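You operate a simulated robot arm through the tools that you are given. There is no shell and no other tool. Be economical: measure what you need, move in short steps, check, and stop when the job is done.

You are at the controls of a simulated robot arm. One attempt, no reset.

Task
Switch the tester off and cover the test socket with the orange cap.
Fine: power off before the cap goes on; it is in the tester drawer; shut the drawer and the guard again. Set down upright: cap. Where these are worked on the way, their far stop is far enough and under half their travel is too little: guard, tester drawer.

It is judged by the outcome, as a careful person would: the job done as asked, and still so three seconds after it is handed in. It fails if anything else is knocked over, pushed out of place, dropped, spilled or broken. Lids that push on must go on centred and level and be pressed home; caps that screw on are set level and turned clockwise until they are tight.

Robot
A 6-joint arm with a two-finger parallel gripper, fixed in place. Base frame: the origin is at the foot of the arm, x ahead of it, y to its left, z up. Readings come in cm, rad, newtons and seconds.
With the tool pointing down near the work surface it reaches from about 10 to 54 cm from the base axis. Its first joint turns from -1.152 to 1.152 rad. Payload 2.9 kg.
The tool frame sits at the grasp point between the pads (the TCP): z along the fingers, y along the line on which they close. The tips reach 3 cm beyond it. Largest opening 11 cm; finger width 2, thickness 1; the body of the gripper, 4.8 by 11.2 cm, starts 5.5 cm behind the TCP.
Orientation is that of the tool frame in the base frame, as a unit quaternion [w, x, y, z]. With the fingers straight down and closing along the base's y, the tool's x points along the base's -x, its y along +y and its z along -z.

Tools
- The arm moves only by the tool send_rows. Its argument "increments" is a list of rows, each an object (a shift or turn left out is 0, a gripper value left out holds the last) with "travel": the shift along the tool's x, y, z in units of 100 mm (1.0 is 100 mm), a list of three; "dr": the turn, a rotation vector about the tool's x, y, z in units of 45 degrees (1.0 is 45 degrees), a list of three; "grip": the finger opening in cm, from 0 to 11. In form: [{"travel": [tx, ty, tz], "dr": [ax, ay, az], "grip": grip}, ...]. A call has 1 to 12 rows; each row is the pose to reach, as a shift and turn from the pose commanded when the call began, along the tool's axes at that moment. A call with a number of a shift or a turn outside -1 to 1 is refused whole. Rows are played at 5 a second. More than 5 cm and 0.15 rad between two rows, or a gripper value outside its range, and nothing of the call is played. Where a pose cannot be reached the arm comes as near as it can. A force on the tool above 40 N (or 10 N above the force at the start of the call, whichever is more), or a blocked arm, ends the call early, and 0.2 s more pass. The fingers move at their own pace (about 10.8 cm/s each) and stop on an object; they squeeze with about 25 N. The grip force told is the motor's: it shows also when the fingers shut on nothing. Time passes only in rows, and 0.2 s behind the last, so rows that repeat a pose let the fingers close. It gives the time, the measured TCP pose, the force on the tool (base axes), the opening and the grip force at its end, in the units of the frame above (readings bear some noise), with the torque about the TCP (base axes, N m) and any sound that the robot's microphone picked up.
- Cameras (640 x 400 px; columns grow to the right, rows downward): "scene" is fixed at [5.61, 41.61, 139.04]; the picture's right is [-0.91, -0.41, 0.00], its down [-0.21, 0.47, -0.86] and it looks along [0.35, -0.78, -0.52] (base axes); focal length 335 px, centre (320, 200). "wrist" rides on the gripper at [7.2, 1.7, -10.3] in the tool frame; the picture's right is [-0.23, 0.97, 0.00], its down [-0.76, -0.18, -0.62] and it looks along [-0.61, -0.14, 0.78] (tool axes); focal length 222 px, centre (320, 200). There is no depth. A picture from a camera that has moved, and an enlarged one, comes with that camera's place and axes in the base frame and with its lens.
- camera(camera): a new picture of that camera. It takes no simulated time.
- inspect(camera, box): a new picture of the part [left, top, right, bottom] of that camera's present view, enlarged. It takes no simulated time.
- close_job(): hands the job in; it is judged then, once.

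Work in short steps. Places have to be worked out from the pictures, the camera data and where the tool is seen: move nearer, look again, correct. Check each grasp and each placing, and mend what went wrong. You have 120 turns and 76 pictures in all, those below and enlarged ones among them. Open the gripper and draw the arm clear of the work before you hand the job in, unless the task says otherwise; then end with one line.

The tools are called after "Call:" as a command line: name --argument value ..., lists and objects as JSON in quotes. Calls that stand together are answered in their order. send_rows: Moves the arm, as the interface text tells. Its arguments: {"type":"object","properties":{"increments":{"type":"array","items":{"type":"object","properties":{"travel":{"type":"array","items":{"type":"number"}},"dr":{"type":"array","items":{"type":"number"}},"grip":{"type":"number"}}}}},"required":["increments"]} The other tools are called the same way: camera (camera) takes a picture; inspect (camera, box) takes an enlarged picture of a part of a camera's view; close_job () hands the job in.

At the start:

```text
t: 0.0
ee_pos: [38.78, -27.39, 114.03]
tcp_rot: [-0.001, 0.0, 1.0, -0.001]
contact_force: [0.1, -0.5, 0.7]
moment: [0.0, -0.01, 0.0]
finger_gap: 11.01
grip_force: 0.0
```

scene: 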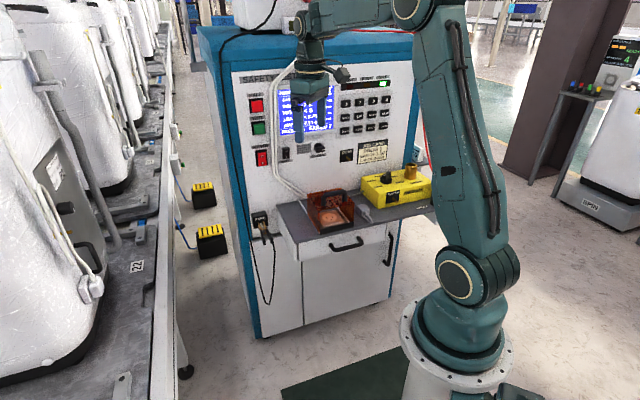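
wrist: 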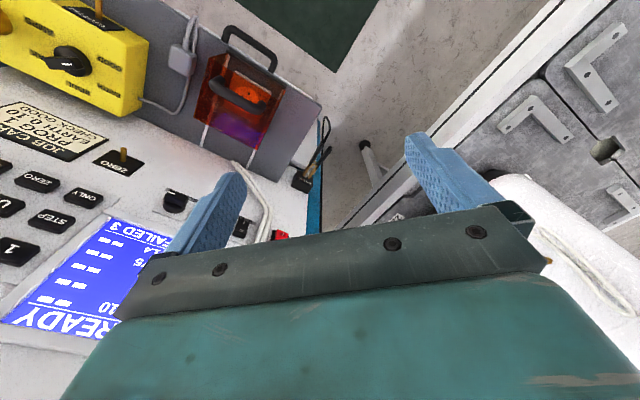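

I begin by enlarging the scene around the tester panel and the shelf to find the switch, socket, guard and drawer.

Call:
inspect --camera "scene" --box '[230, 60, 420, 180]'

Call:
inspect --camera "scene" --box '[240, 150, 450, 280]'

Call:
inspect --camera "wrist" --box '[0, 0, 340, 210]'

```text
3.33 times, centred on (325, 120) of scene
camera zoom: at [5.61, 41.61, 139.04], right [-0.91, -0.41, 0.0], down [-0.21, 0.47, -0.86], along [0.35, -0.78, -0.52], focal length 1117 px, centre (303, 467)
```

zoom: 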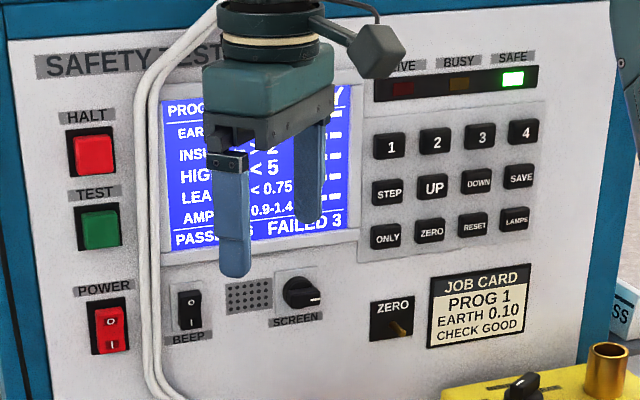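

```text
3.05 times, centred on (345, 215) of scene
camera zoom: at [5.61, 41.61, 139.04], right [-0.91, -0.41, 0.0], down [-0.21, 0.47, -0.86], along [0.35, -0.78, -0.52], focal length 1021 px, centre (244, 154)
```

zoom: 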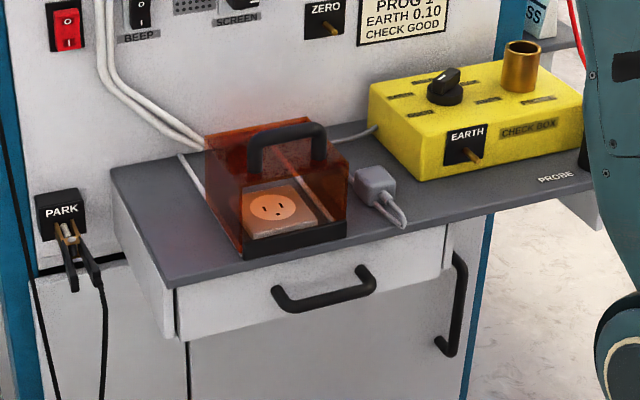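

```text
1.88 times, centred on (170, 105) of wrist
camera zoom: at [31.49, -25.77, 124.38], right [0.23, 0.97, 0.0], down [0.76, -0.18, 0.62], along [0.61, -0.14, -0.78], focal length 418 px, centre (602, 379)
```

zoom: 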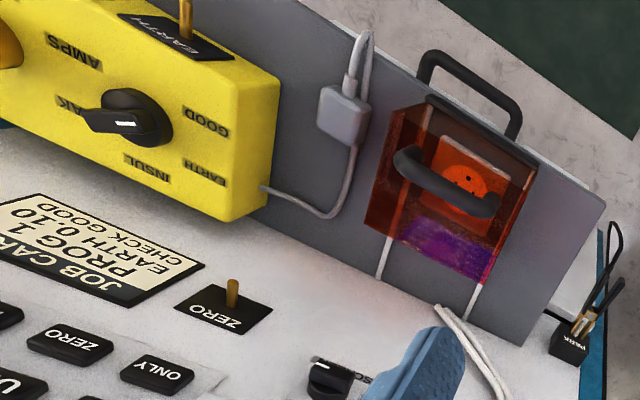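

The shelf top triangulates to z≈75, with its front-left corner at (45,-28) and the panel facing at 45°, about 75 cm out. The power rocker is near (63.7,-42,94.7). I'll yaw the tool to square with the panel.

Call:
send_rows --increments '[{"dr": [0, 0, 0.17], "grip": 5}, {"dr": [0, 0, 0.34]}, {"dr": [0, 0, 0.51]}, {"dr": [0, 0, 0.68]}, {"dr": [0, 0, 0.84]}, {"dr": [0, 0, 1]}, {"dr": [0, 0, 1]}]'

```text
t: 1.6
ee_pos: [38.86, -27.46, 114.01]
tcp_rot: [0.0, 0.384, 0.923, -0.001]
contact_force: [0.4, -0.6, 0.5]
moment: [-0.05, -0.02, 0.0]
finger_gap: 5.02
grip_force: 0.0
```

The yaw is done. I'll look from both cameras.

Call:
camera --camera "wrist"

Call:
inspect --camera "scene" --box '[240, 130, 300, 180]'

```text
70 pictures are left
camera wrist: at [34.83, -21.15, 124.42], right [0.85, 0.53, 0.0], down [0.41, -0.66, 0.62], along [0.33, -0.53, -0.78], focal length 222 px, centre (320, 200)
```

wrist: 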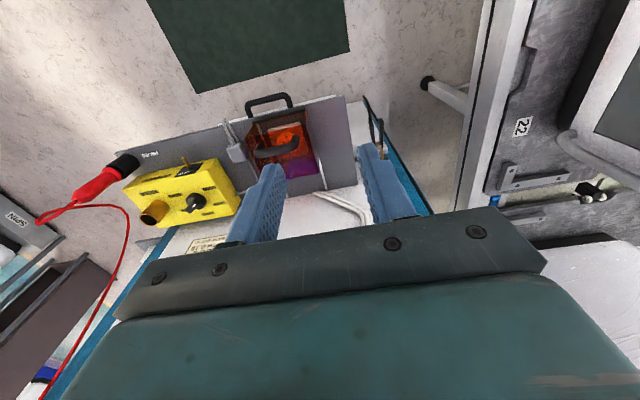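

```text
8.00 times, centred on (270, 155) of scene
camera zoom: at [5.61, 41.61, 139.04], right [-0.91, -0.41, 0.0], down [-0.21, 0.47, -0.86], along [0.35, -0.78, -0.52], focal length 2680 px, centre (720, 560)
```

zoom: 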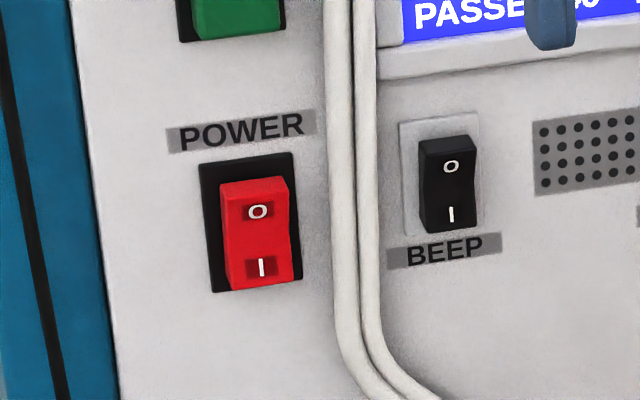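

Power is on: the I side is pressed in and the O half, at the top, stands proud near (62.6,-40.6,95.5). I'll close the fingers and pitch the tool to horizontal in two stages.

Call:
send_rows --increments '[{"dr": [0, -0.17, 0], "grip": 0}, {"dr": [0, -0.34, 0]}, {"dr": [0, -0.51, 0]}, {"dr": [0, -0.68, 0]}, {"dr": [0, -0.84, 0]}, {"dr": [0, -1, 0]}, {"dr": [0, -1, 0]}]'

Call:
send_rows --increments '[{"dr": [0, -0.17, 0], "grip": 0}, {"dr": [0, -0.34, 0]}, {"dr": [0, -0.51, 0]}, {"dr": [0, -0.68, 0]}, {"dr": [0, -0.84, 0]}, {"dr": [0, -1, 0]}, {"dr": [0, -1, 0]}]'

```text
t: 3.2
ee_pos: [38.7, -27.37, 114.05]
tcp_rot: [0.355, 0.354, 0.853, -0.147]
contact_force: [0.1, -0.8, -0.9]
moment: [-0.05, 0.04, 0.03]
finger_gap: 0.0
grip_force: 24.6
```

```text
t: 4.8
ee_pos: [38.94, -27.38, 113.96]
tcp_rot: [0.655, 0.269, 0.653, -0.27]
contact_force: [0.8, 0.1, 0.5]
moment: [0.04, 0.02, 0.02]
finger_gap: 0.01
grip_force: 25.0
```

The tool now points at the panel, with tool x down. I'll move down and left to line up with the O half, while staying back from the panel.

Call:
send_rows --increments '[{"travel": [0.3, 0.12, 0]}, {"travel": [0.6, 0.24, 0]}, {"travel": [0.9, 0.36, 0]}, {"travel": [0.92, 0.6, 0.1]}, {"travel": [0.92, 0.73, 0.3]}, {"travel": [0.92, 0.73, 0.3]}]'

Call:
send_rows --increments '[{"travel": [0.3, 0, 0.1]}, {"travel": [0.6, 0, 0.3]}, {"travel": [0.9, 0, 0.6]}, {"travel": [0.92, 0, 0.9]}, {"travel": [0.92, 0, 1.0]}, {"travel": [0.92, 0, 1.0]}]'

Call:
inspect --camera "scene" --box '[230, 80, 350, 180]'

Call:
camera --camera "wrist"

```text
t: 6.2
ee_pos: [46.08, -24.26, 104.64]
tcp_rot: [0.653, 0.271, 0.653, -0.27]
contact_force: [-0.1, -0.2, 0.2]
moment: [-0.01, -0.04, -0.03]
finger_gap: 0.0
grip_force: 24.5
out of reach, approached as far as the arm can: row 2, 3, 4
```

```text
t: 7.6
ee_pos: [53.12, -31.49, 95.66]
tcp_rot: [0.653, 0.27, 0.654, -0.27]
contact_force: [1.1, -0.3, -0.9]
moment: [0.01, 0.0, 0.01]
finger_gap: 0.01
grip_force: 24.7
out of reach, approached as far as the arm can: row 1, 2
```

```text
4.00 times, centred on (290, 130) of scene
camera zoom: at [5.61, 41.61, 139.04], right [-0.91, -0.41, 0.0], down [-0.21, 0.47, -0.86], along [0.35, -0.78, -0.52], focal length 1340 px, centre (440, 480)
```

zoom: 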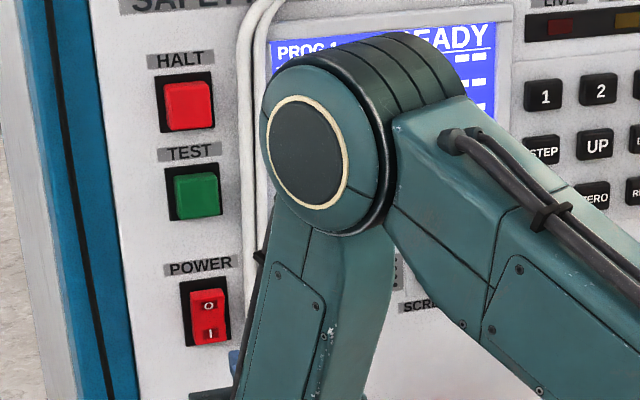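

```text
67 pictures are left
camera wrist: at [46.92, -22.99, 88.48], right [0.69, 0.69, 0.23], down [-0.57, 0.32, 0.76], along [0.45, -0.65, 0.61], focal length 222 px, centre (320, 200)
```

wrist: 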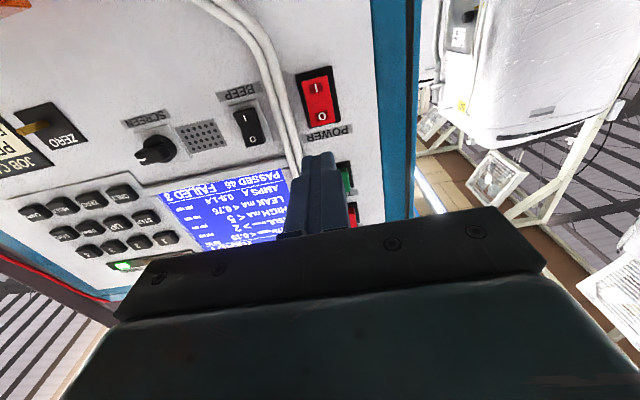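

I'm aligned: the wrist view puts the O half at about (62.8,-41.2,96.3). I'll raise 0.6 cm and advance toward it.

Call:
send_rows --increments '[{"travel": [-0.06, 0, 0.3]}, {"travel": [-0.06, 0, 0.6]}, {"travel": [-0.06, 0, 0.8]}, {"travel": [-0.06, 0, 0.9]}, {"travel": [-0.06, 0, 0.9]}]'

Call:
camera --camera "wrist"

```text
t: 8.8
ee_pos: [59.34, -37.82, 96.18]
tcp_rot: [0.653, 0.271, 0.653, -0.271]
contact_force: [0.2, 0.3, -0.1]
moment: [-0.01, -0.05, -0.02]
finger_gap: 0.01
grip_force: 25.1
```

```text
66 pictures are left
camera wrist: at [53.17, -29.34, 89.06], right [0.69, 0.69, 0.23], down [-0.57, 0.32, 0.76], along [0.45, -0.65, 0.61], focal length 222 px, centre (320, 200)
```

wrist: 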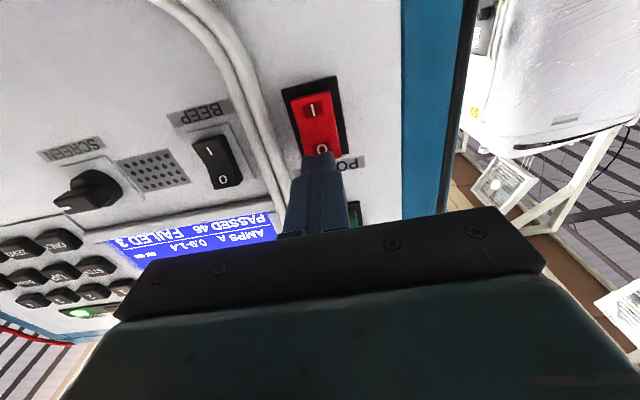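

The fingers are lined up on the O half with the tip about 1.5 cm short. I'll press in slowly.

Call:
send_rows --increments '[{"travel": [0, 0, 0.05]}, {"travel": [0, 0, 0.1]}, {"travel": [0, 0, 0.14]}, {"travel": [0, 0, 0.18]}, {"travel": [0, 0, 0.22]}, {"travel": [0, 0, 0.26]}, {"travel": [0, 0, 0.3]}]'

Call:
camera --camera "wrist"

```text
t: 9.7
ee_pos: [60.13, -38.67, 96.21]
tcp_rot: [0.653, 0.269, 0.654, -0.272]
contact_force: [-23.0, 17.5, 8.4]
moment: [0.2, -0.09, -0.18]
finger_gap: 0.0
grip_force: 24.4
stopped in row 4: the force on the tool passed its limit at 53 N (the readings are from after the stop); the commanded pose is now the measured one
```

```text
65 pictures are left
camera wrist: at [54.02, -30.2, 89.09], right [0.69, 0.69, 0.22], down [-0.56, 0.32, 0.76], along [0.46, -0.65, 0.61], focal length 222 px, centre (320, 200)
```

wrist: 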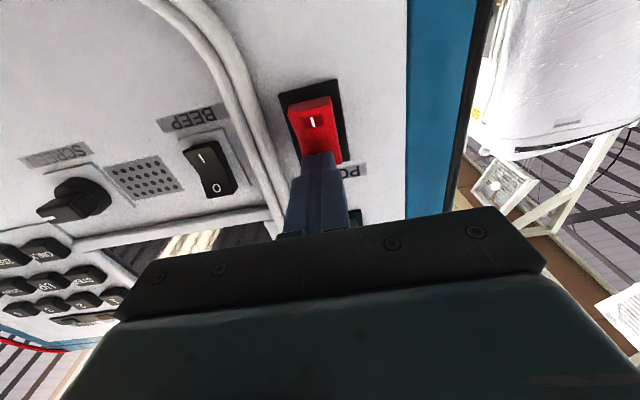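

The screen has gone dark and the rocker has flipped, so power is off. I'll retreat.

Call:
send_rows --increments '[{"travel": [0, 0, -0.1]}, {"travel": [0, 0, -0.4]}, {"travel": [0, 0, -0.8]}, {"travel": [0, 0, -1.0]}, {"travel": [0, 0, -1.0]}]'

Call:
send_rows --increments '[{"travel": [-0.3, 0, -0.1], "grip": 4}, {"travel": [-0.6, 0, -0.3]}, {"travel": [-0.9, -0.2, -0.6]}, {"travel": [-1, -0.5, -0.6]}, {"travel": [-1, -0.9, -0.6]}, {"travel": [-1, -0.9, -0.6]}]'

Call:
inspect --camera "scene" --box '[230, 130, 390, 260]'

```text
t: 10.9
ee_pos: [53.23, -31.7, 96.15]
tcp_rot: [0.652, 0.27, 0.654, -0.271]
contact_force: [-0.2, 0.3, 0.2]
moment: [-0.02, -0.02, 0.0]
finger_gap: 0.0
grip_force: 24.6
```

```text
t: 12.3
ee_pos: [42.72, -33.58, 106.42]
tcp_rot: [0.653, 0.269, 0.654, -0.27]
contact_force: [-0.4, 0.4, -1.0]
moment: [0.01, -0.01, -0.03]
finger_gap: 4.0
grip_force: 0.0
```

```text
3.08 times, centred on (310, 195) of scene
camera zoom: at [5.61, 41.61, 139.04], right [-0.91, -0.41, 0.0], down [-0.21, 0.47, -0.86], along [0.35, -0.78, -0.52], focal length 1031 px, centre (351, 215)
```

zoom: 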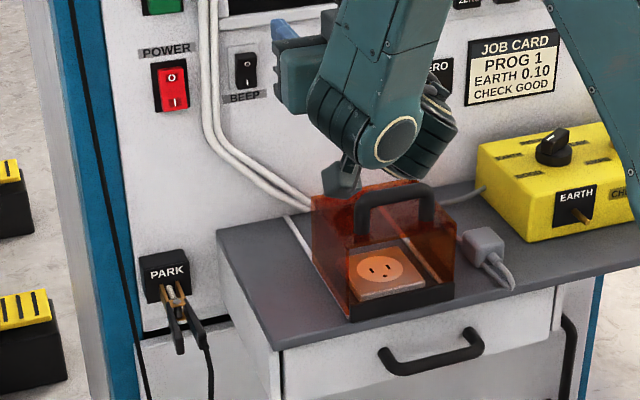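

Power reads O pressed. Next is the guard, so I'll tilt the tool back down over the shelf, look closely, and see whether it slides on the rails or hinges.

Call:
send_rows --increments '[{"travel": [-0.1, -0.3, -0.2], "dr": [0, 0.17, 0]}, {"travel": [-0.1, -0.6, -0.4], "dr": [0, 0.34, 0]}, {"travel": [-0.1, -0.85, -0.6], "dr": [0, 0.51, 0]}, {"travel": [-0.1, -0.85, -0.6], "dr": [0, 0.68, 0]}, {"travel": [-0.1, -0.85, -0.6], "dr": [0, 0.84, 0]}, {"travel": [-0.1, -0.85, -0.6], "dr": [0, 1, 0]}, {"travel": [-0.1, -0.85, -0.6], "dr": [0, 1, 0]}]'

Call:
camera --camera "wrist"

```text
t: 13.9
ee_pos: [32.51, -35.4, 107.26]
tcp_rot: [0.353, 0.353, 0.854, -0.147]
contact_force: [-0.4, 0.0, 0.8]
moment: [-0.01, -0.01, 0.01]
finger_gap: 4.0
grip_force: 0.0
```

```text
63 pictures are left
camera wrist: at [24.75, -25.54, 109.56], right [0.8, 0.58, 0.16], down [-0.05, -0.2, 0.98], along [0.59, -0.79, -0.13], focal length 222 px, centre (320, 200)
```

wrist: 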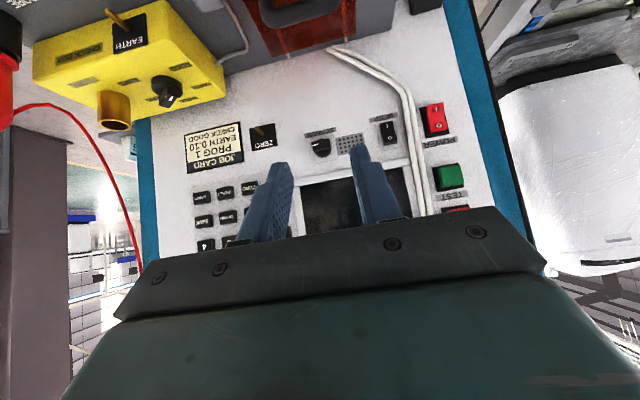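

Next I pitch the rest of the way down.

Call:
send_rows --increments '[{"dr": [0, 0.17, 0]}, {"dr": [0, 0.34, 0]}, {"dr": [0, 0.51, 0]}, {"dr": [0, 0.68, 0]}, {"dr": [0, 0.84, 0]}, {"dr": [0, 1, 0]}, {"dr": [0, 1, 0]}]'

Call:
inspect --camera "wrist" --box '[160, 0, 480, 200]'

```text
t: 15.5
ee_pos: [32.46, -35.39, 107.26]
tcp_rot: [-0.002, 0.382, 0.924, -0.001]
contact_force: [-0.5, -0.4, 0.5]
moment: [0.01, 0.03, 0.01]
finger_gap: 4.02
grip_force: 0.1
```

```text
2.00 times, centred on (320, 100) of wrist
camera zoom: at [28.48, -29.26, 117.7], right [0.85, 0.53, 0.0], down [0.42, -0.66, 0.62], along [0.33, -0.53, -0.78], focal length 444 px, centre (320, 400)
```

zoom: 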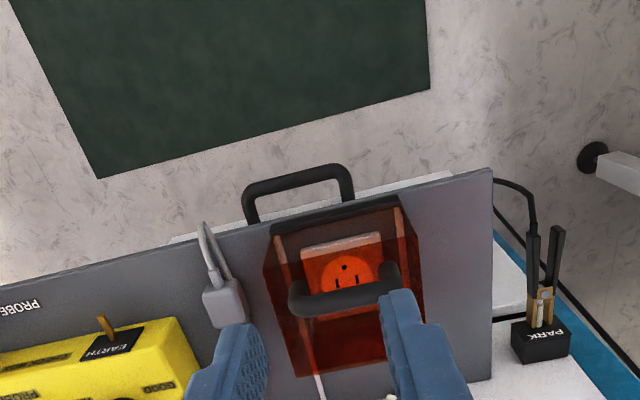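

The handle bar sits on top of the guard at about (37.9,-40.3,87.8). I need a closer view to tell whether it slides or hinges.

Call:
inspect --camera "scene" --box '[290, 175, 370, 240]'

Call:
inspect --camera "wrist" --box '[270, 80, 390, 200]'

```text
6.15 times, centred on (330, 208) of scene
camera zoom: at [5.61, 41.61, 139.04], right [-0.91, -0.41, 0.0], down [-0.21, 0.47, -0.86], along [0.35, -0.78, -0.52], focal length 2062 px, centre (258, 154)
```

zoom: 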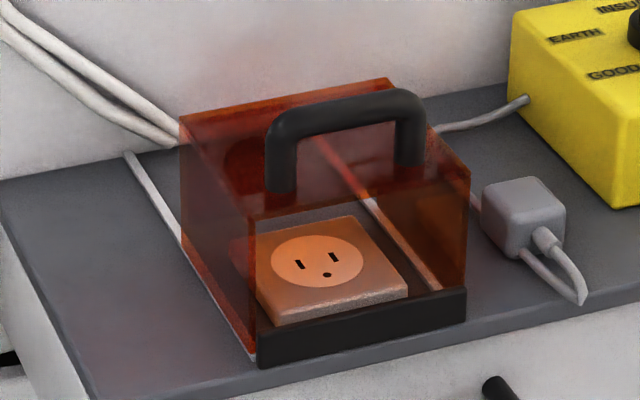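

```text
3.33 times, centred on (330, 140) of wrist
camera zoom: at [28.48, -29.26, 117.7], right [0.85, 0.53, 0.0], down [0.42, -0.66, 0.62], along [0.33, -0.53, -0.78], focal length 740 px, centre (287, 400)
```

zoom: 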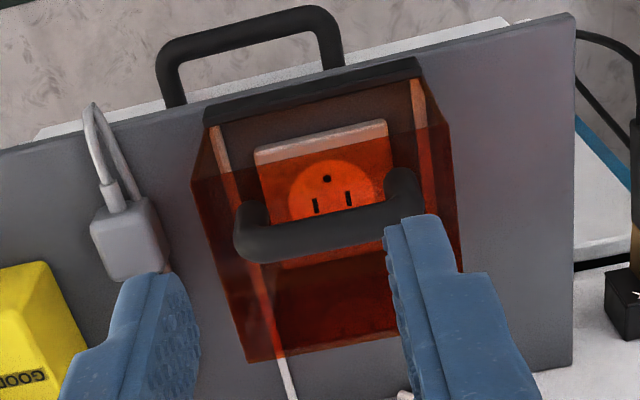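

The guard looks open at the front, with a fixed-looking lip and two rails running back to the panel, so it should slide back. I'll close the fingers, come down in front of the handle bar and push toward the panel.

Call:
send_rows --increments '[{"travel": [0, 0, 0.3], "grip": 0}, {"travel": [0, 0, 0.6]}, {"travel": [0, 0, 0.96]}, {"travel": [0, 0, 0.96]}]'

Call:
send_rows --increments '[{"travel": [0, 0, 0.3], "grip": 0}, {"travel": [0, 0, 0.6]}, {"travel": [0, 0, 0.94]}, {"travel": [0, 0, 0.94]}]'

Call:
inspect --camera "scene" --box '[270, 155, 390, 240]'

Call:
camera --camera "wrist"

```text
t: 16.5
ee_pos: [32.48, -35.45, 97.7]
tcp_rot: [-0.002, 0.382, 0.924, 0.0]
contact_force: [-0.2, -0.3, 0.2]
moment: [-0.01, 0.02, 0.03]
finger_gap: 0.01
grip_force: 24.9
```

```text
t: 17.5
ee_pos: [32.35, -35.54, 88.39]
tcp_rot: [-0.001, 0.381, 0.924, 0.0]
contact_force: [-0.3, -0.6, 0.0]
moment: [0.02, 0.0, -0.01]
finger_gap: 0.02
grip_force: 24.8
```

```text
4.71 times, centred on (330, 198) of scene
camera zoom: at [5.61, 41.61, 139.04], right [-0.91, -0.41, 0.0], down [-0.21, 0.47, -0.86], along [0.35, -0.78, -0.52], focal length 1576 px, centre (273, 212)
```

zoom: 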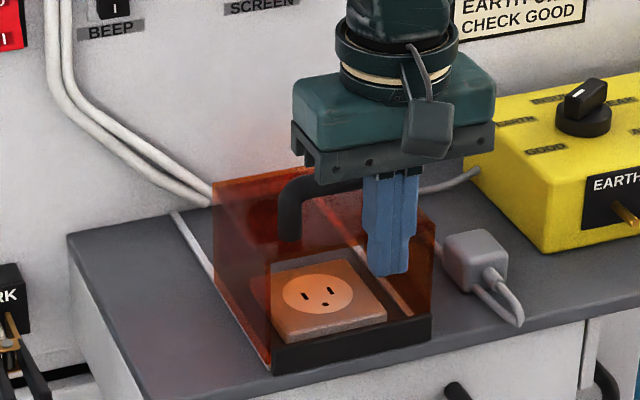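

```text
58 pictures are left
camera wrist: at [28.42, -29.25, 98.82], right [0.85, 0.53, 0.0], down [0.41, -0.66, 0.62], along [0.33, -0.53, -0.78], focal length 222 px, centre (320, 200)
```

wrist: 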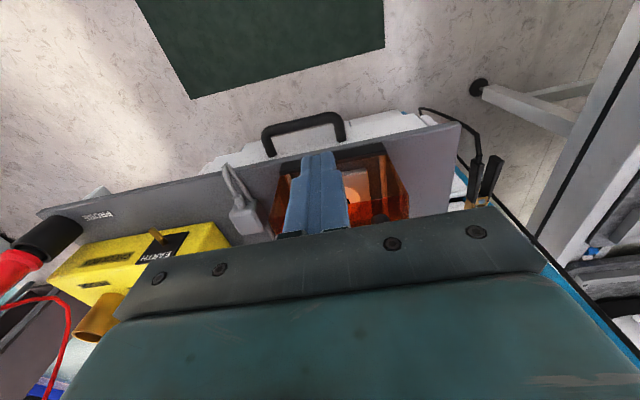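

The fingers stand in front of the handle. I'll push back slowly.

Call:
send_rows --increments '[{"travel": [-0.2, 0.04, 0]}, {"travel": [-0.35, 0.04, 0]}, {"travel": [-0.45, 0.04, 0]}, {"travel": [-0.52, 0.04, 0]}, {"travel": [-0.6, 0.04, 0]}, {"travel": [-0.68, 0.04, 0]}, {"travel": [-0.76, 0.04, 0]}, {"travel": [-0.84, 0.04, 0]}]'

Call:
inspect --camera "scene" --box '[270, 155, 390, 240]'

```text
t: 19.3
ee_pos: [38.63, -41.15, 88.15]
tcp_rot: [-0.001, 0.382, 0.924, 0.0]
contact_force: [-1.0, 0.7, 0.2]
moment: [-0.03, -0.05, -0.05]
finger_gap: 0.0
grip_force: 24.3
```

```text
4.71 times, centred on (330, 198) of scene
camera zoom: at [5.61, 41.61, 139.04], right [-0.91, -0.41, 0.0], down [-0.21, 0.47, -0.86], along [0.35, -0.78, -0.52], focal length 1576 px, centre (273, 212)
```

zoom: 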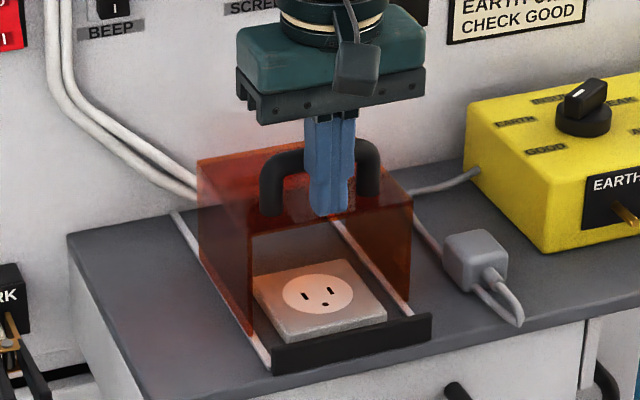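

It slides back and the lip stays put. I'll keep pushing to its far stop.

Call:
send_rows --increments '[{"travel": [-0.08, 0, 0]}, {"travel": [-0.16, 0, 0]}, {"travel": [-0.24, 0, 0]}, {"travel": [-0.32, 0, 0]}, {"travel": [-0.4, 0, 0]}, {"travel": [-0.48, 0, 0]}, {"travel": [-0.56, 0, 0]}, {"travel": [-0.64, 0, 0]}, {"travel": [-0.72, 0, 0]}, {"travel": [-0.8, 0, 0]}, {"travel": [-0.88, 0, 0]}]'

Call:
inspect --camera "scene" --box '[270, 155, 390, 240]'

```text
t: 21.6
ee_pos: [44.08, -46.56, 88.21]
tcp_rot: [-0.013, 0.382, 0.924, 0.004]
contact_force: [-11.1, 10.5, 7.5]
moment: [-0.07, -0.04, -0.03]
finger_gap: 0.0
grip_force: 24.7
stopped in row 11: the force on the tool passed its limit at 52 N (the readings are from after the stop); the commanded pose is now the measured one
```

```text
4.71 times, centred on (330, 198) of scene
camera zoom: at [5.58, 41.65, 139.03], right [-0.91, -0.41, 0.0], down [-0.21, 0.47, -0.86], along [0.35, -0.78, -0.52], focal length 1576 px, centre (273, 212)
```

zoom: 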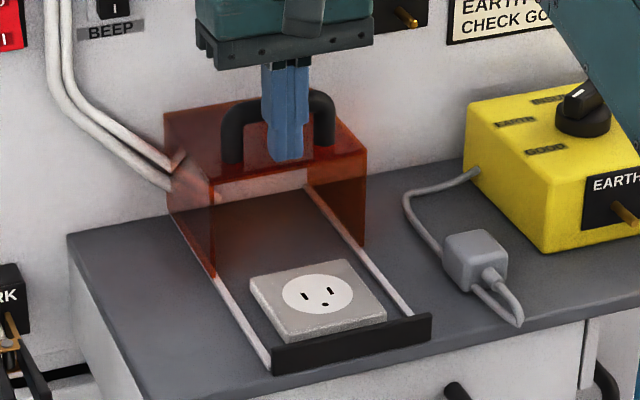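

The guard is fully back and the socket, at about (40.2,-43.3,76.6), is clear. I'll back off upward and look at the drawer handle.

Call:
send_rows --increments '[{"travel": [0.1, 0, 0]}, {"travel": [0.2, 0, 0]}, {"travel": [0.3, 0, -0.3]}, {"travel": [0.6, -0.1, -0.6]}, {"travel": [0.9, -0.3, -0.8]}, {"travel": [1, -0.3, -0.8]}, {"travel": [1, -0.3, -0.8]}]'

Call:
send_rows --increments '[{"travel": [0.4, 0, 0]}, {"travel": [0.8, 0, 0]}, {"travel": [1, 0, 0]}, {"travel": [1, 0, 0]}]'

Call:
camera --camera "wrist"

```text
t: 23.2
ee_pos: [35.1, -41.89, 96.5]
tcp_rot: [-0.01, 0.382, 0.924, 0.004]
contact_force: [0.5, -0.7, 0.0]
moment: [0.02, -0.01, 0.0]
finger_gap: 0.0
grip_force: 25.3
```

```text
t: 24.2
ee_pos: [27.87, -34.81, 96.53]
tcp_rot: [-0.01, 0.382, 0.924, 0.004]
contact_force: [0.2, 0.4, -0.1]
moment: [-0.01, -0.01, -0.01]
finger_gap: 0.0
grip_force: 24.0
```

```text
55 pictures are left
camera wrist: at [23.96, -28.71, 107.16], right [0.85, 0.53, -0.01], down [0.42, -0.67, 0.61], along [0.32, -0.52, -0.79], focal length 222 px, centre (320, 200)
```

wrist: 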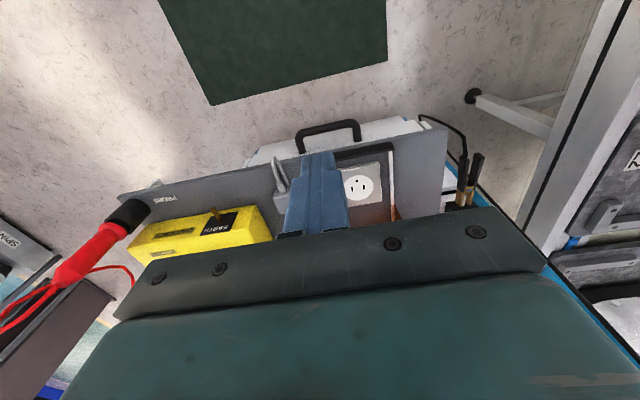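

The handle bar is roughly at q≈50, p≈5, z≈69.5–70.8. I'll yaw 90° so the fingers close front-to-back on the bar.

Call:
send_rows --increments '[{"dr": [0, 0, 0.17], "grip": 3.2}, {"dr": [0, 0, 0.34]}, {"dr": [0, 0, 0.51]}, {"dr": [0, 0, 0.68]}, {"dr": [0, 0, 0.84]}, {"dr": [0, 0, 1]}, {"dr": [0, 0, 1]}]'

Call:
send_rows --increments '[{"dr": [0, 0, 0.17]}, {"dr": [0, 0, 0.34]}, {"dr": [0, 0, 0.51]}, {"dr": [0, 0, 0.68]}, {"dr": [0, 0, 0.84]}, {"dr": [0, 0, 1]}, {"dr": [0, 0, 1]}]'

Call:
send_rows --increments '[{"travel": [0, 0, 0.3], "dr": [-0.11, 0, 0]}, {"travel": [0, 0, 0.6], "dr": [-0.22, 0, 0]}, {"travel": [0, 0, 0.9], "dr": [-0.33, 0, 0]}, {"travel": [0, 0, 1], "dr": [-0.33, 0, 0]}, {"travel": [0, 0, 1], "dr": [-0.33, 0, 0]}]'

Call:
camera --camera "wrist"

Call:
inspect --camera "scene" --box '[270, 160, 410, 260]'

```text
t: 25.8
ee_pos: [28.07, -34.87, 96.65]
tcp_rot: [-0.011, 0.708, 0.706, -0.001]
contact_force: [0.8, 0.8, 0.6]
moment: [0.04, 0.01, 0.03]
finger_gap: 3.21
grip_force: 0.1
```

```text
t: 27.4
ee_pos: [27.98, -34.91, 96.66]
tcp_rot: [-0.009, 0.924, 0.383, -0.006]
contact_force: [-0.4, -0.6, -1.0]
moment: [-0.01, -0.01, -0.01]
finger_gap: 3.2
grip_force: 0.0
```

```text
t: 28.6
ee_pos: [28.03, -34.67, 86.66]
tcp_rot: [0.11, 0.917, 0.38, 0.045]
contact_force: [0.1, 0.5, -0.1]
moment: [0.02, 0.02, 0.03]
finger_gap: 3.2
grip_force: 0.1
```

```text
54 pictures are left
camera wrist: at [32.46, -29.03, 97.17], right [0.51, -0.83, 0.23], down [-0.76, -0.31, 0.56], along [-0.4, -0.46, -0.79], focal length 222 px, centre (320, 200)
```

wrist: 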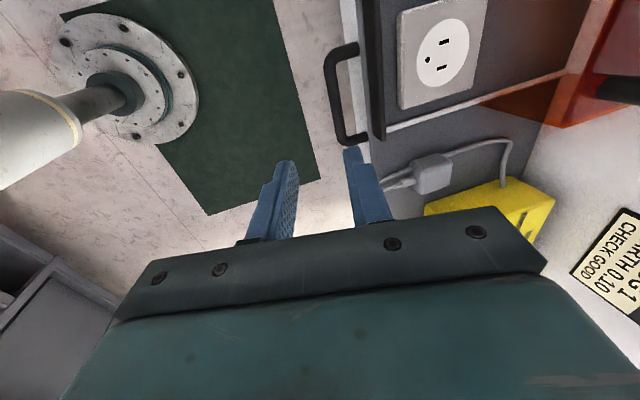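

```text
4.00 times, centred on (340, 210) of scene
camera zoom: at [5.61, 41.61, 139.04], right [-0.91, -0.41, 0.0], down [-0.21, 0.47, -0.86], along [0.35, -0.78, -0.52], focal length 1340 px, centre (240, 160)
```

zoom: 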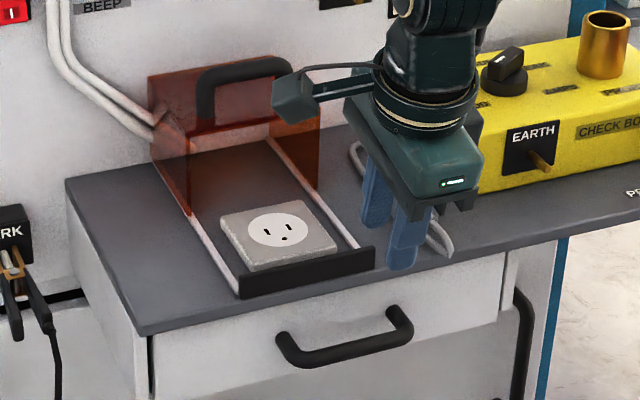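

Both views agree: the bar is at q≈49.8, p≈4.8, z≈70.4. I'll approach along the tilted tool axis, stop about 4 cm short and check.

Call:
send_rows --increments '[{"travel": [0, 0.09, 0.3], "grip": 2.8}, {"travel": [0, 0.09, 0.6]}, {"travel": [0, 0.09, 0.9]}, {"travel": [0, 0.09, 1.0]}, {"travel": [0, 0.09, 1.0]}]'

Call:
inspect --camera "wrist" --box '[240, 20, 440, 220]'

Call:
inspect --camera "scene" --box '[290, 180, 390, 260]'

```text
t: 29.8
ee_pos: [30.19, -36.97, 77.08]
tcp_rot: [0.11, 0.917, 0.382, 0.045]
contact_force: [0.4, -0.1, -0.4]
moment: [-0.01, 0.01, 0.02]
finger_gap: 2.79
grip_force: 0.0
```

```text
2.00 times, centred on (340, 120) of wrist
camera zoom: at [34.67, -31.38, 87.65], right [0.51, -0.83, 0.23], down [-0.76, -0.31, 0.56], along [-0.4, -0.46, -0.79], focal length 444 px, centre (280, 360)
```

zoom: 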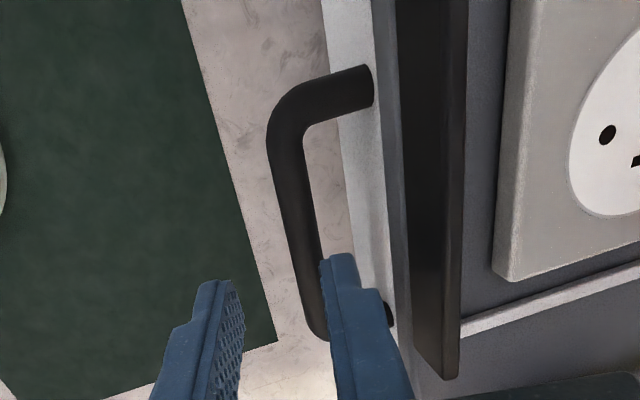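

```text
5.00 times, centred on (340, 220) of scene
camera zoom: at [5.61, 41.61, 139.04], right [-0.91, -0.41, 0.0], down [-0.21, 0.47, -0.86], along [0.35, -0.78, -0.52], focal length 1675 px, centre (220, 100)
```

zoom: 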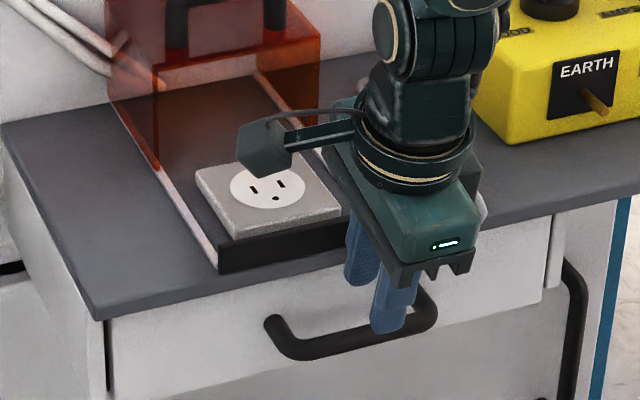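

The bar checks out at q≈49.9. I'll finish the descent with a small forward correction, then close.

Call:
send_rows --increments '[{"travel": [0, 0.045, 0.15]}, {"travel": [0, 0.045, 0.3]}, {"travel": [0, 0.045, 0.42]}, {"travel": [0, 0.045, 0.52]}, {"travel": [0, 0.045, 0.52]}]'

Call:
send_rows --increments '[{"grip": 0}, {"grip": 0}, {"grip": 0}]'

Call:
inspect --camera "wrist" --box '[240, 20, 440, 220]'

```text
t: 31.0
ee_pos: [31.37, -38.03, 72.19]
tcp_rot: [0.11, 0.917, 0.382, 0.045]
contact_force: [-0.9, -0.3, -0.5]
moment: [0.0, -0.02, 0.01]
finger_gap: 2.79
grip_force: 0.0
```

```text
t: 31.8
ee_pos: [31.41, -38.04, 72.39]
tcp_rot: [0.11, 0.917, 0.382, 0.045]
contact_force: [1.1, -0.2, 10.5]
moment: [-0.24, 0.05, 0.46]
finger_gap: 1.36
grip_force: 45.5
```

```text
2.00 times, centred on (340, 120) of wrist
camera zoom: at [35.87, -32.46, 82.74], right [0.51, -0.83, 0.23], down [-0.76, -0.31, 0.56], along [-0.39, -0.47, -0.79], focal length 444 px, centre (280, 360)
```

zoom: 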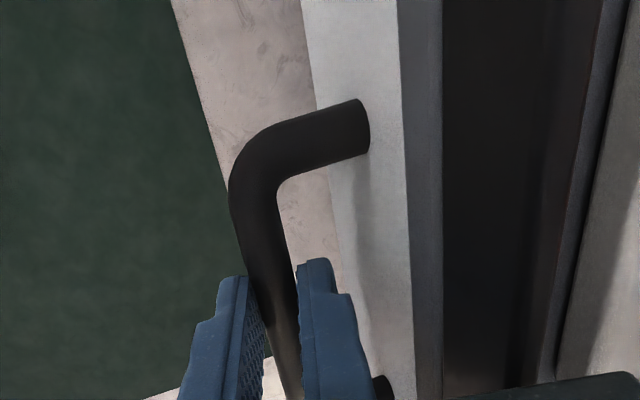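

The bar is gripped with a gap of 1.36 cm. I'll pull the drawer straight out toward the base.

Call:
send_rows --increments '[{"travel": [0, -0.097, -0.026]}, {"travel": [0, -0.193, -0.051]}, {"travel": [0, -0.29, -0.077]}, {"travel": [0, -0.386, -0.103]}, {"travel": [0, -0.483, -0.129]}, {"travel": [0, -0.58, -0.154]}, {"travel": [0, -0.676, -0.18]}, {"travel": [0, -0.773, -0.206]}, {"travel": [0, -0.869, -0.231]}, {"travel": [0, -0.966, -0.257]}]'

Call:
inspect --camera "scene" --box '[260, 150, 420, 270]'

```text
t: 34.1
ee_pos: [24.2, -30.99, 72.19]
tcp_rot: [0.106, 0.917, 0.382, 0.045]
contact_force: [1.5, 0.5, -1.3]
moment: [-0.22, 0.19, 0.33]
finger_gap: 1.35
grip_force: 45.2
stopped in row 10: the force on the tool passed its limit at 40 N (the readings are from after the stop); the commanded pose is now the measured one
```

```text
3.33 times, centred on (340, 210) of scene
camera zoom: at [5.62, 41.61, 139.04], right [-0.91, -0.41, 0.0], down [-0.21, 0.47, -0.86], along [0.35, -0.78, -0.52], focal length 1117 px, centre (253, 167)
```

zoom: 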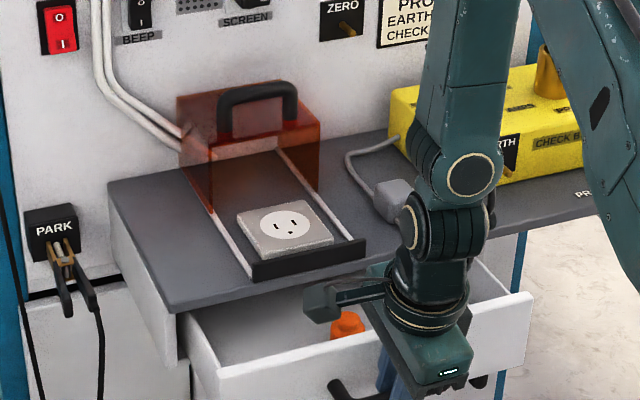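

The drawer hit its stop after about 10 cm and the orange cap is visible inside. I'll release, lift off and look in.

Call:
send_rows --increments '[{"grip": 3}, {"grip": 3}, {"travel": [0, 0, -0.3]}, {"travel": [0, 0, -0.6]}, {"travel": [0, 0, -1.0]}, {"travel": [0, 0, -1.0]}]'

Call:
send_rows --increments '[{"travel": [0, 0, -0.3], "dr": [0.11, 0, 0]}, {"travel": [0, 0, -0.6], "dr": [0.22, 0, 0]}, {"travel": [0, 0, -0.8], "dr": [0.33, 0, 0]}, {"travel": [0, 0, -0.8], "dr": [0.33, 0, 0]}]'

Call:
camera --camera "wrist"

Call:
inspect --camera "scene" --box '[270, 180, 410, 280]'

```text
t: 35.5
ee_pos: [22.6, -29.39, 82.34]
tcp_rot: [0.106, 0.917, 0.381, 0.044]
contact_force: [-0.3, -0.7, -0.7]
moment: [-0.01, 0.02, 0.01]
finger_gap: 3.0
grip_force: 0.0
```

```text
t: 36.5
ee_pos: [21.4, -28.0, 90.03]
tcp_rot: [-0.013, 0.924, 0.383, -0.004]
contact_force: [0.0, -0.4, 0.2]
moment: [0.02, 0.01, -0.03]
finger_gap: 3.0
grip_force: 0.0
```

```text
48 pictures are left
camera wrist: at [27.77, -24.25, 100.36], right [0.53, -0.85, -0.03], down [-0.65, -0.43, 0.63], along [-0.54, -0.32, -0.78], focal length 222 px, centre (320, 200)
```

wrist: 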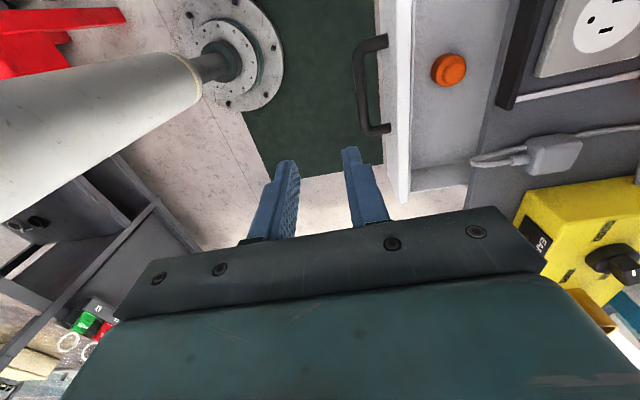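

```text
4.00 times, centred on (340, 230) of scene
camera zoom: at [5.61, 41.61, 139.04], right [-0.91, -0.41, 0.0], down [-0.21, 0.47, -0.86], along [0.35, -0.78, -0.52], focal length 1340 px, centre (240, 80)
```

zoom: 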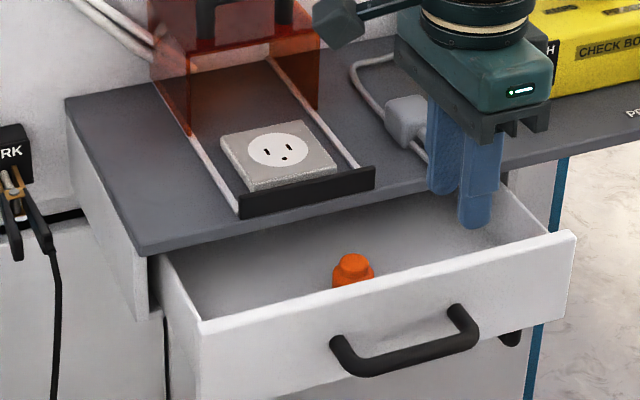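

The cap is at about (31.6,-38.1) with its top near z≈71.4, just clear of the shelf edge. I'll zoom in on its shape and on the socket.

Call:
inspect --camera "scene" --box '[350, 235, 386, 260]'

Call:
inspect --camera "wrist" --box '[390, 10, 510, 130]'

```text
16.00 times, centred on (368, 248) of scene
camera zoom: at [5.61, 41.61, 139.04], right [-0.91, -0.41, 0.0], down [-0.21, 0.47, -0.86], along [0.35, -0.78, -0.52], focal length 5360 px, centre (-448, -560)
```

zoom: 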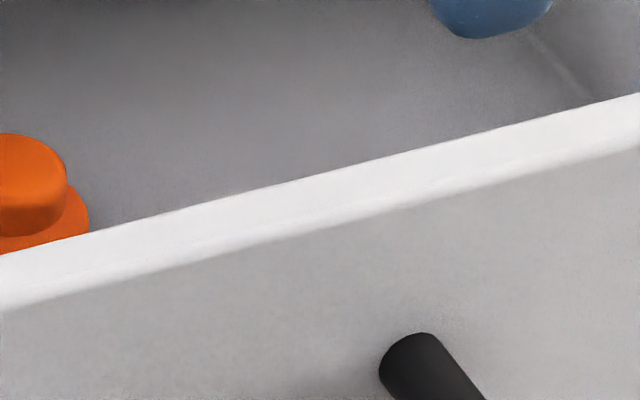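

```text
3.33 times, centred on (450, 70) of wrist
camera zoom: at [27.77, -24.25, 100.36], right [0.53, -0.85, -0.03], down [-0.65, -0.43, 0.63], along [-0.54, -0.32, -0.78], focal length 740 px, centre (-113, 633)
```

zoom: 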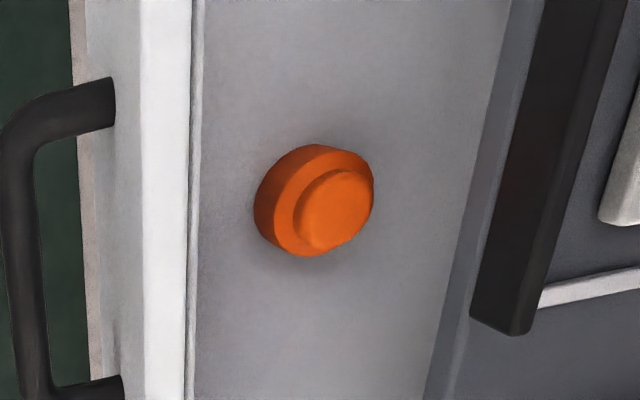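

The cap is a disc about 3.3 cm across with a round knob about 2.4 cm across on top. I'll yaw back to square (fingers closing along the shelf) and move above it to refine its position.

Call:
send_rows --increments '[{"travel": [0, 0.2, 0], "dr": [0, 0, -0.17], "grip": 5}, {"travel": [0, 0.4, 0], "dr": [0, 0, -0.34]}, {"travel": [0, 0.6, 0], "dr": [0, 0, -0.51]}, {"travel": [0, 0.8, 0], "dr": [0, 0, -0.68]}, {"travel": [0, 0.9, 0], "dr": [0, 0, -0.84]}, {"travel": [0, 1, 0], "dr": [0, 0, -1]}, {"travel": [0, 1, 0], "dr": [0, 0, -1]}]'

Call:
send_rows --increments '[{"dr": [0, 0, -0.17]}, {"dr": [0, 0, -0.34]}, {"dr": [0, 0, -0.51]}, {"dr": [0, 0, -0.68]}, {"dr": [0, 0, -0.84]}, {"dr": [0, 0, -1]}, {"dr": [0, 0, -1]}]'

Call:
camera --camera "wrist"

```text
t: 38.1
ee_pos: [28.44, -35.01, 89.45]
tcp_rot: [-0.013, 0.705, 0.709, 0.001]
contact_force: [0.1, -0.1, 0.2]
moment: [-0.02, -0.03, 0.01]
finger_gap: 5.01
grip_force: 0.2
```

```text
t: 39.7
ee_pos: [28.4, -35.1, 89.55]
tcp_rot: [-0.012, 0.381, 0.924, 0.005]
contact_force: [-0.1, 0.3, 0.0]
moment: [0.02, 0.01, -0.01]
finger_gap: 5.0
grip_force: 0.0
```

```text
44 pictures are left
camera wrist: at [24.48, -29.06, 100.07], right [0.85, 0.53, 0.0], down [0.43, -0.67, 0.6], along [0.32, -0.51, -0.8], focal length 222 px, centre (320, 200)
```

wrist: 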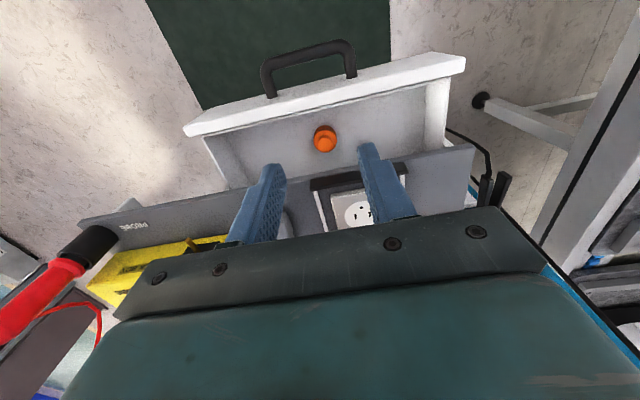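

I'll zoom on the cap and socket from here to measure both.

Call:
inspect --camera "wrist" --box '[285, 100, 405, 240]'

Call:
inspect --camera "scene" --box '[290, 200, 370, 255]'

```text
2.86 times, centred on (345, 170) of wrist
camera zoom: at [24.48, -29.06, 100.07], right [0.85, 0.53, 0.0], down [0.43, -0.67, 0.6], along [0.32, -0.51, -0.8], focal length 635 px, centre (249, 286)
```

zoom: 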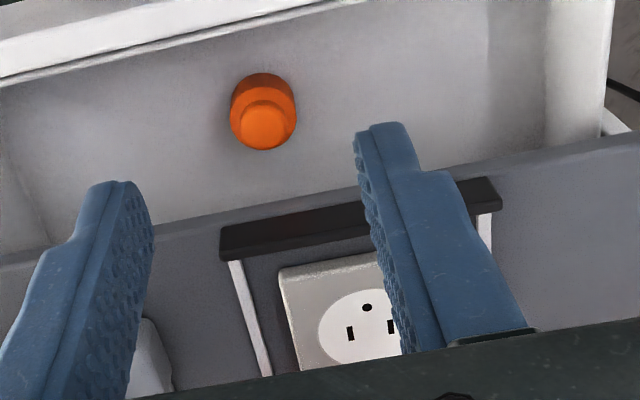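

```text
7.27 times, centred on (330, 228) of scene
camera zoom: at [5.61, 41.61, 139.04], right [-0.91, -0.41, 0.0], down [-0.21, 0.47, -0.86], along [0.35, -0.78, -0.52], focal length 2436 px, centre (247, 0)
```

zoom: 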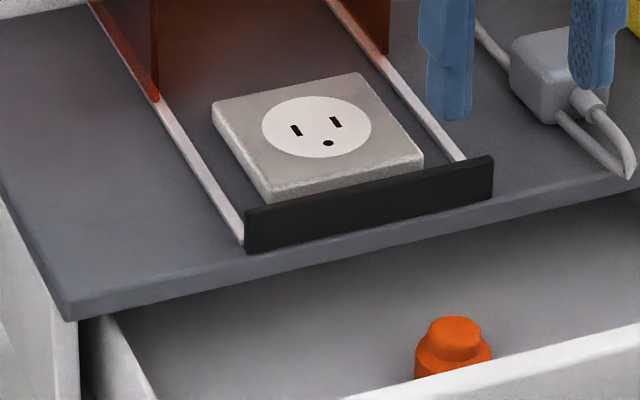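

The knob top comes out at (31.8,-39.3,70.65). I'll lean the tool about 10° so the gripper body clears the shelf edge, and descend partway over the cap.

Call:
send_rows --increments '[{"travel": [-0.15, -0.056, 0.2], "dr": [0, -0.13, 0]}, {"travel": [-0.3, -0.056, 0.5], "dr": [0, -0.255, 0]}, {"travel": [-0.52, -0.056, 0.8], "dr": [0, -0.255, 0]}, {"travel": [-0.52, -0.056, 1.0], "dr": [0, -0.255, 0]}, {"travel": [-0.52, -0.056, 1.0], "dr": [0, -0.255, 0]}]'

Call:
inspect --camera "wrist" --box '[230, 80, 430, 240]'

Call:
inspect --camera "scene" --box '[300, 190, 390, 255]'

```text
t: 40.9
ee_pos: [31.53, -38.88, 79.32]
tcp_rot: [0.081, 0.38, 0.921, -0.032]
contact_force: [0.8, 0.0, -1.3]
moment: [0.0, -0.01, 0.0]
finger_gap: 4.99
grip_force: 0.1
```

```text
2.50 times, centred on (330, 160) of wrist
camera zoom: at [26.3, -31.47, 88.27], right [0.85, 0.53, 0.04], down [0.33, -0.58, 0.75], along [0.42, -0.62, -0.67], focal length 555 px, centre (295, 300)
```

zoom: 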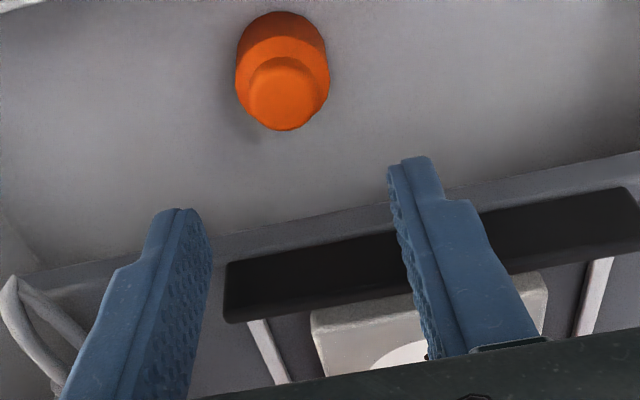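

```text
6.15 times, centred on (345, 222) of scene
camera zoom: at [5.61, 41.61, 139.04], right [-0.91, -0.41, 0.0], down [-0.21, 0.47, -0.86], along [0.35, -0.78, -0.52], focal length 2062 px, centre (166, 62)
```

zoom: 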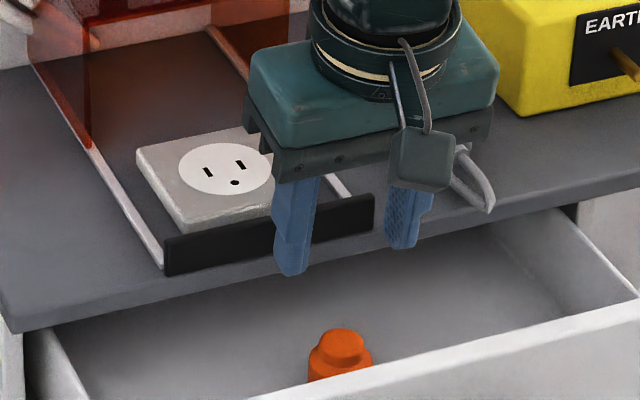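

The refined cap position is (31.6,-39.2), knob top z≈70.5. I'll descend straight so the tips flank the knob.

Call:
send_rows --increments '[{"travel": [0.05, -0.015, 0.25]}, {"travel": [0.09, -0.015, 0.45]}, {"travel": [0.115, -0.015, 0.58]}, {"travel": [0.132, -0.015, 0.668]}, {"travel": [0.132, -0.015, 0.668]}]'

Call:
inspect --camera "wrist" --box '[230, 80, 430, 240]'

Call:
inspect --camera "scene" --box '[310, 200, 390, 255]'

```text
t: 42.1
ee_pos: [31.28, -38.93, 72.61]
tcp_rot: [0.08, 0.379, 0.921, -0.032]
contact_force: [-0.2, -0.1, 0.3]
moment: [-0.02, 0.0, 0.06]
finger_gap: 5.01
grip_force: 0.0
```

```text
2.50 times, centred on (330, 160) of wrist
camera zoom: at [26.06, -31.48, 81.58], right [0.85, 0.53, 0.04], down [0.33, -0.58, 0.75], along [0.42, -0.62, -0.67], focal length 555 px, centre (295, 300)
```

zoom: 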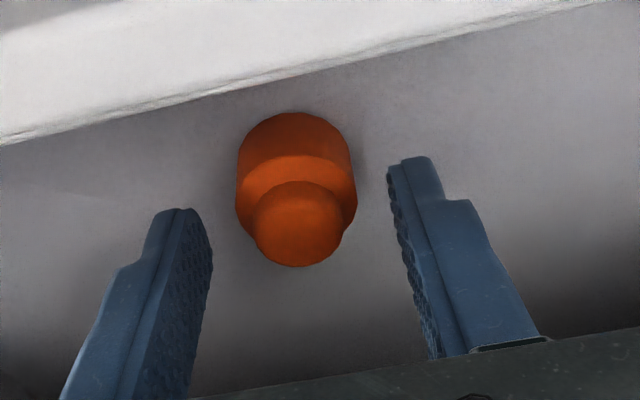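

```text
7.27 times, centred on (350, 228) of scene
camera zoom: at [5.61, 41.61, 139.04], right [-0.91, -0.41, 0.0], down [-0.21, 0.47, -0.86], along [0.35, -0.78, -0.52], focal length 2436 px, centre (102, 0)
```

zoom: 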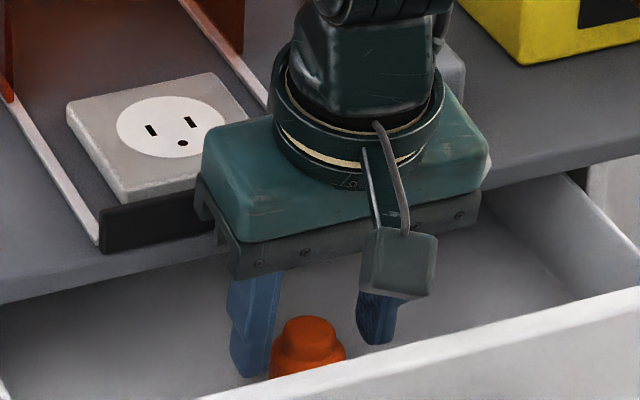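

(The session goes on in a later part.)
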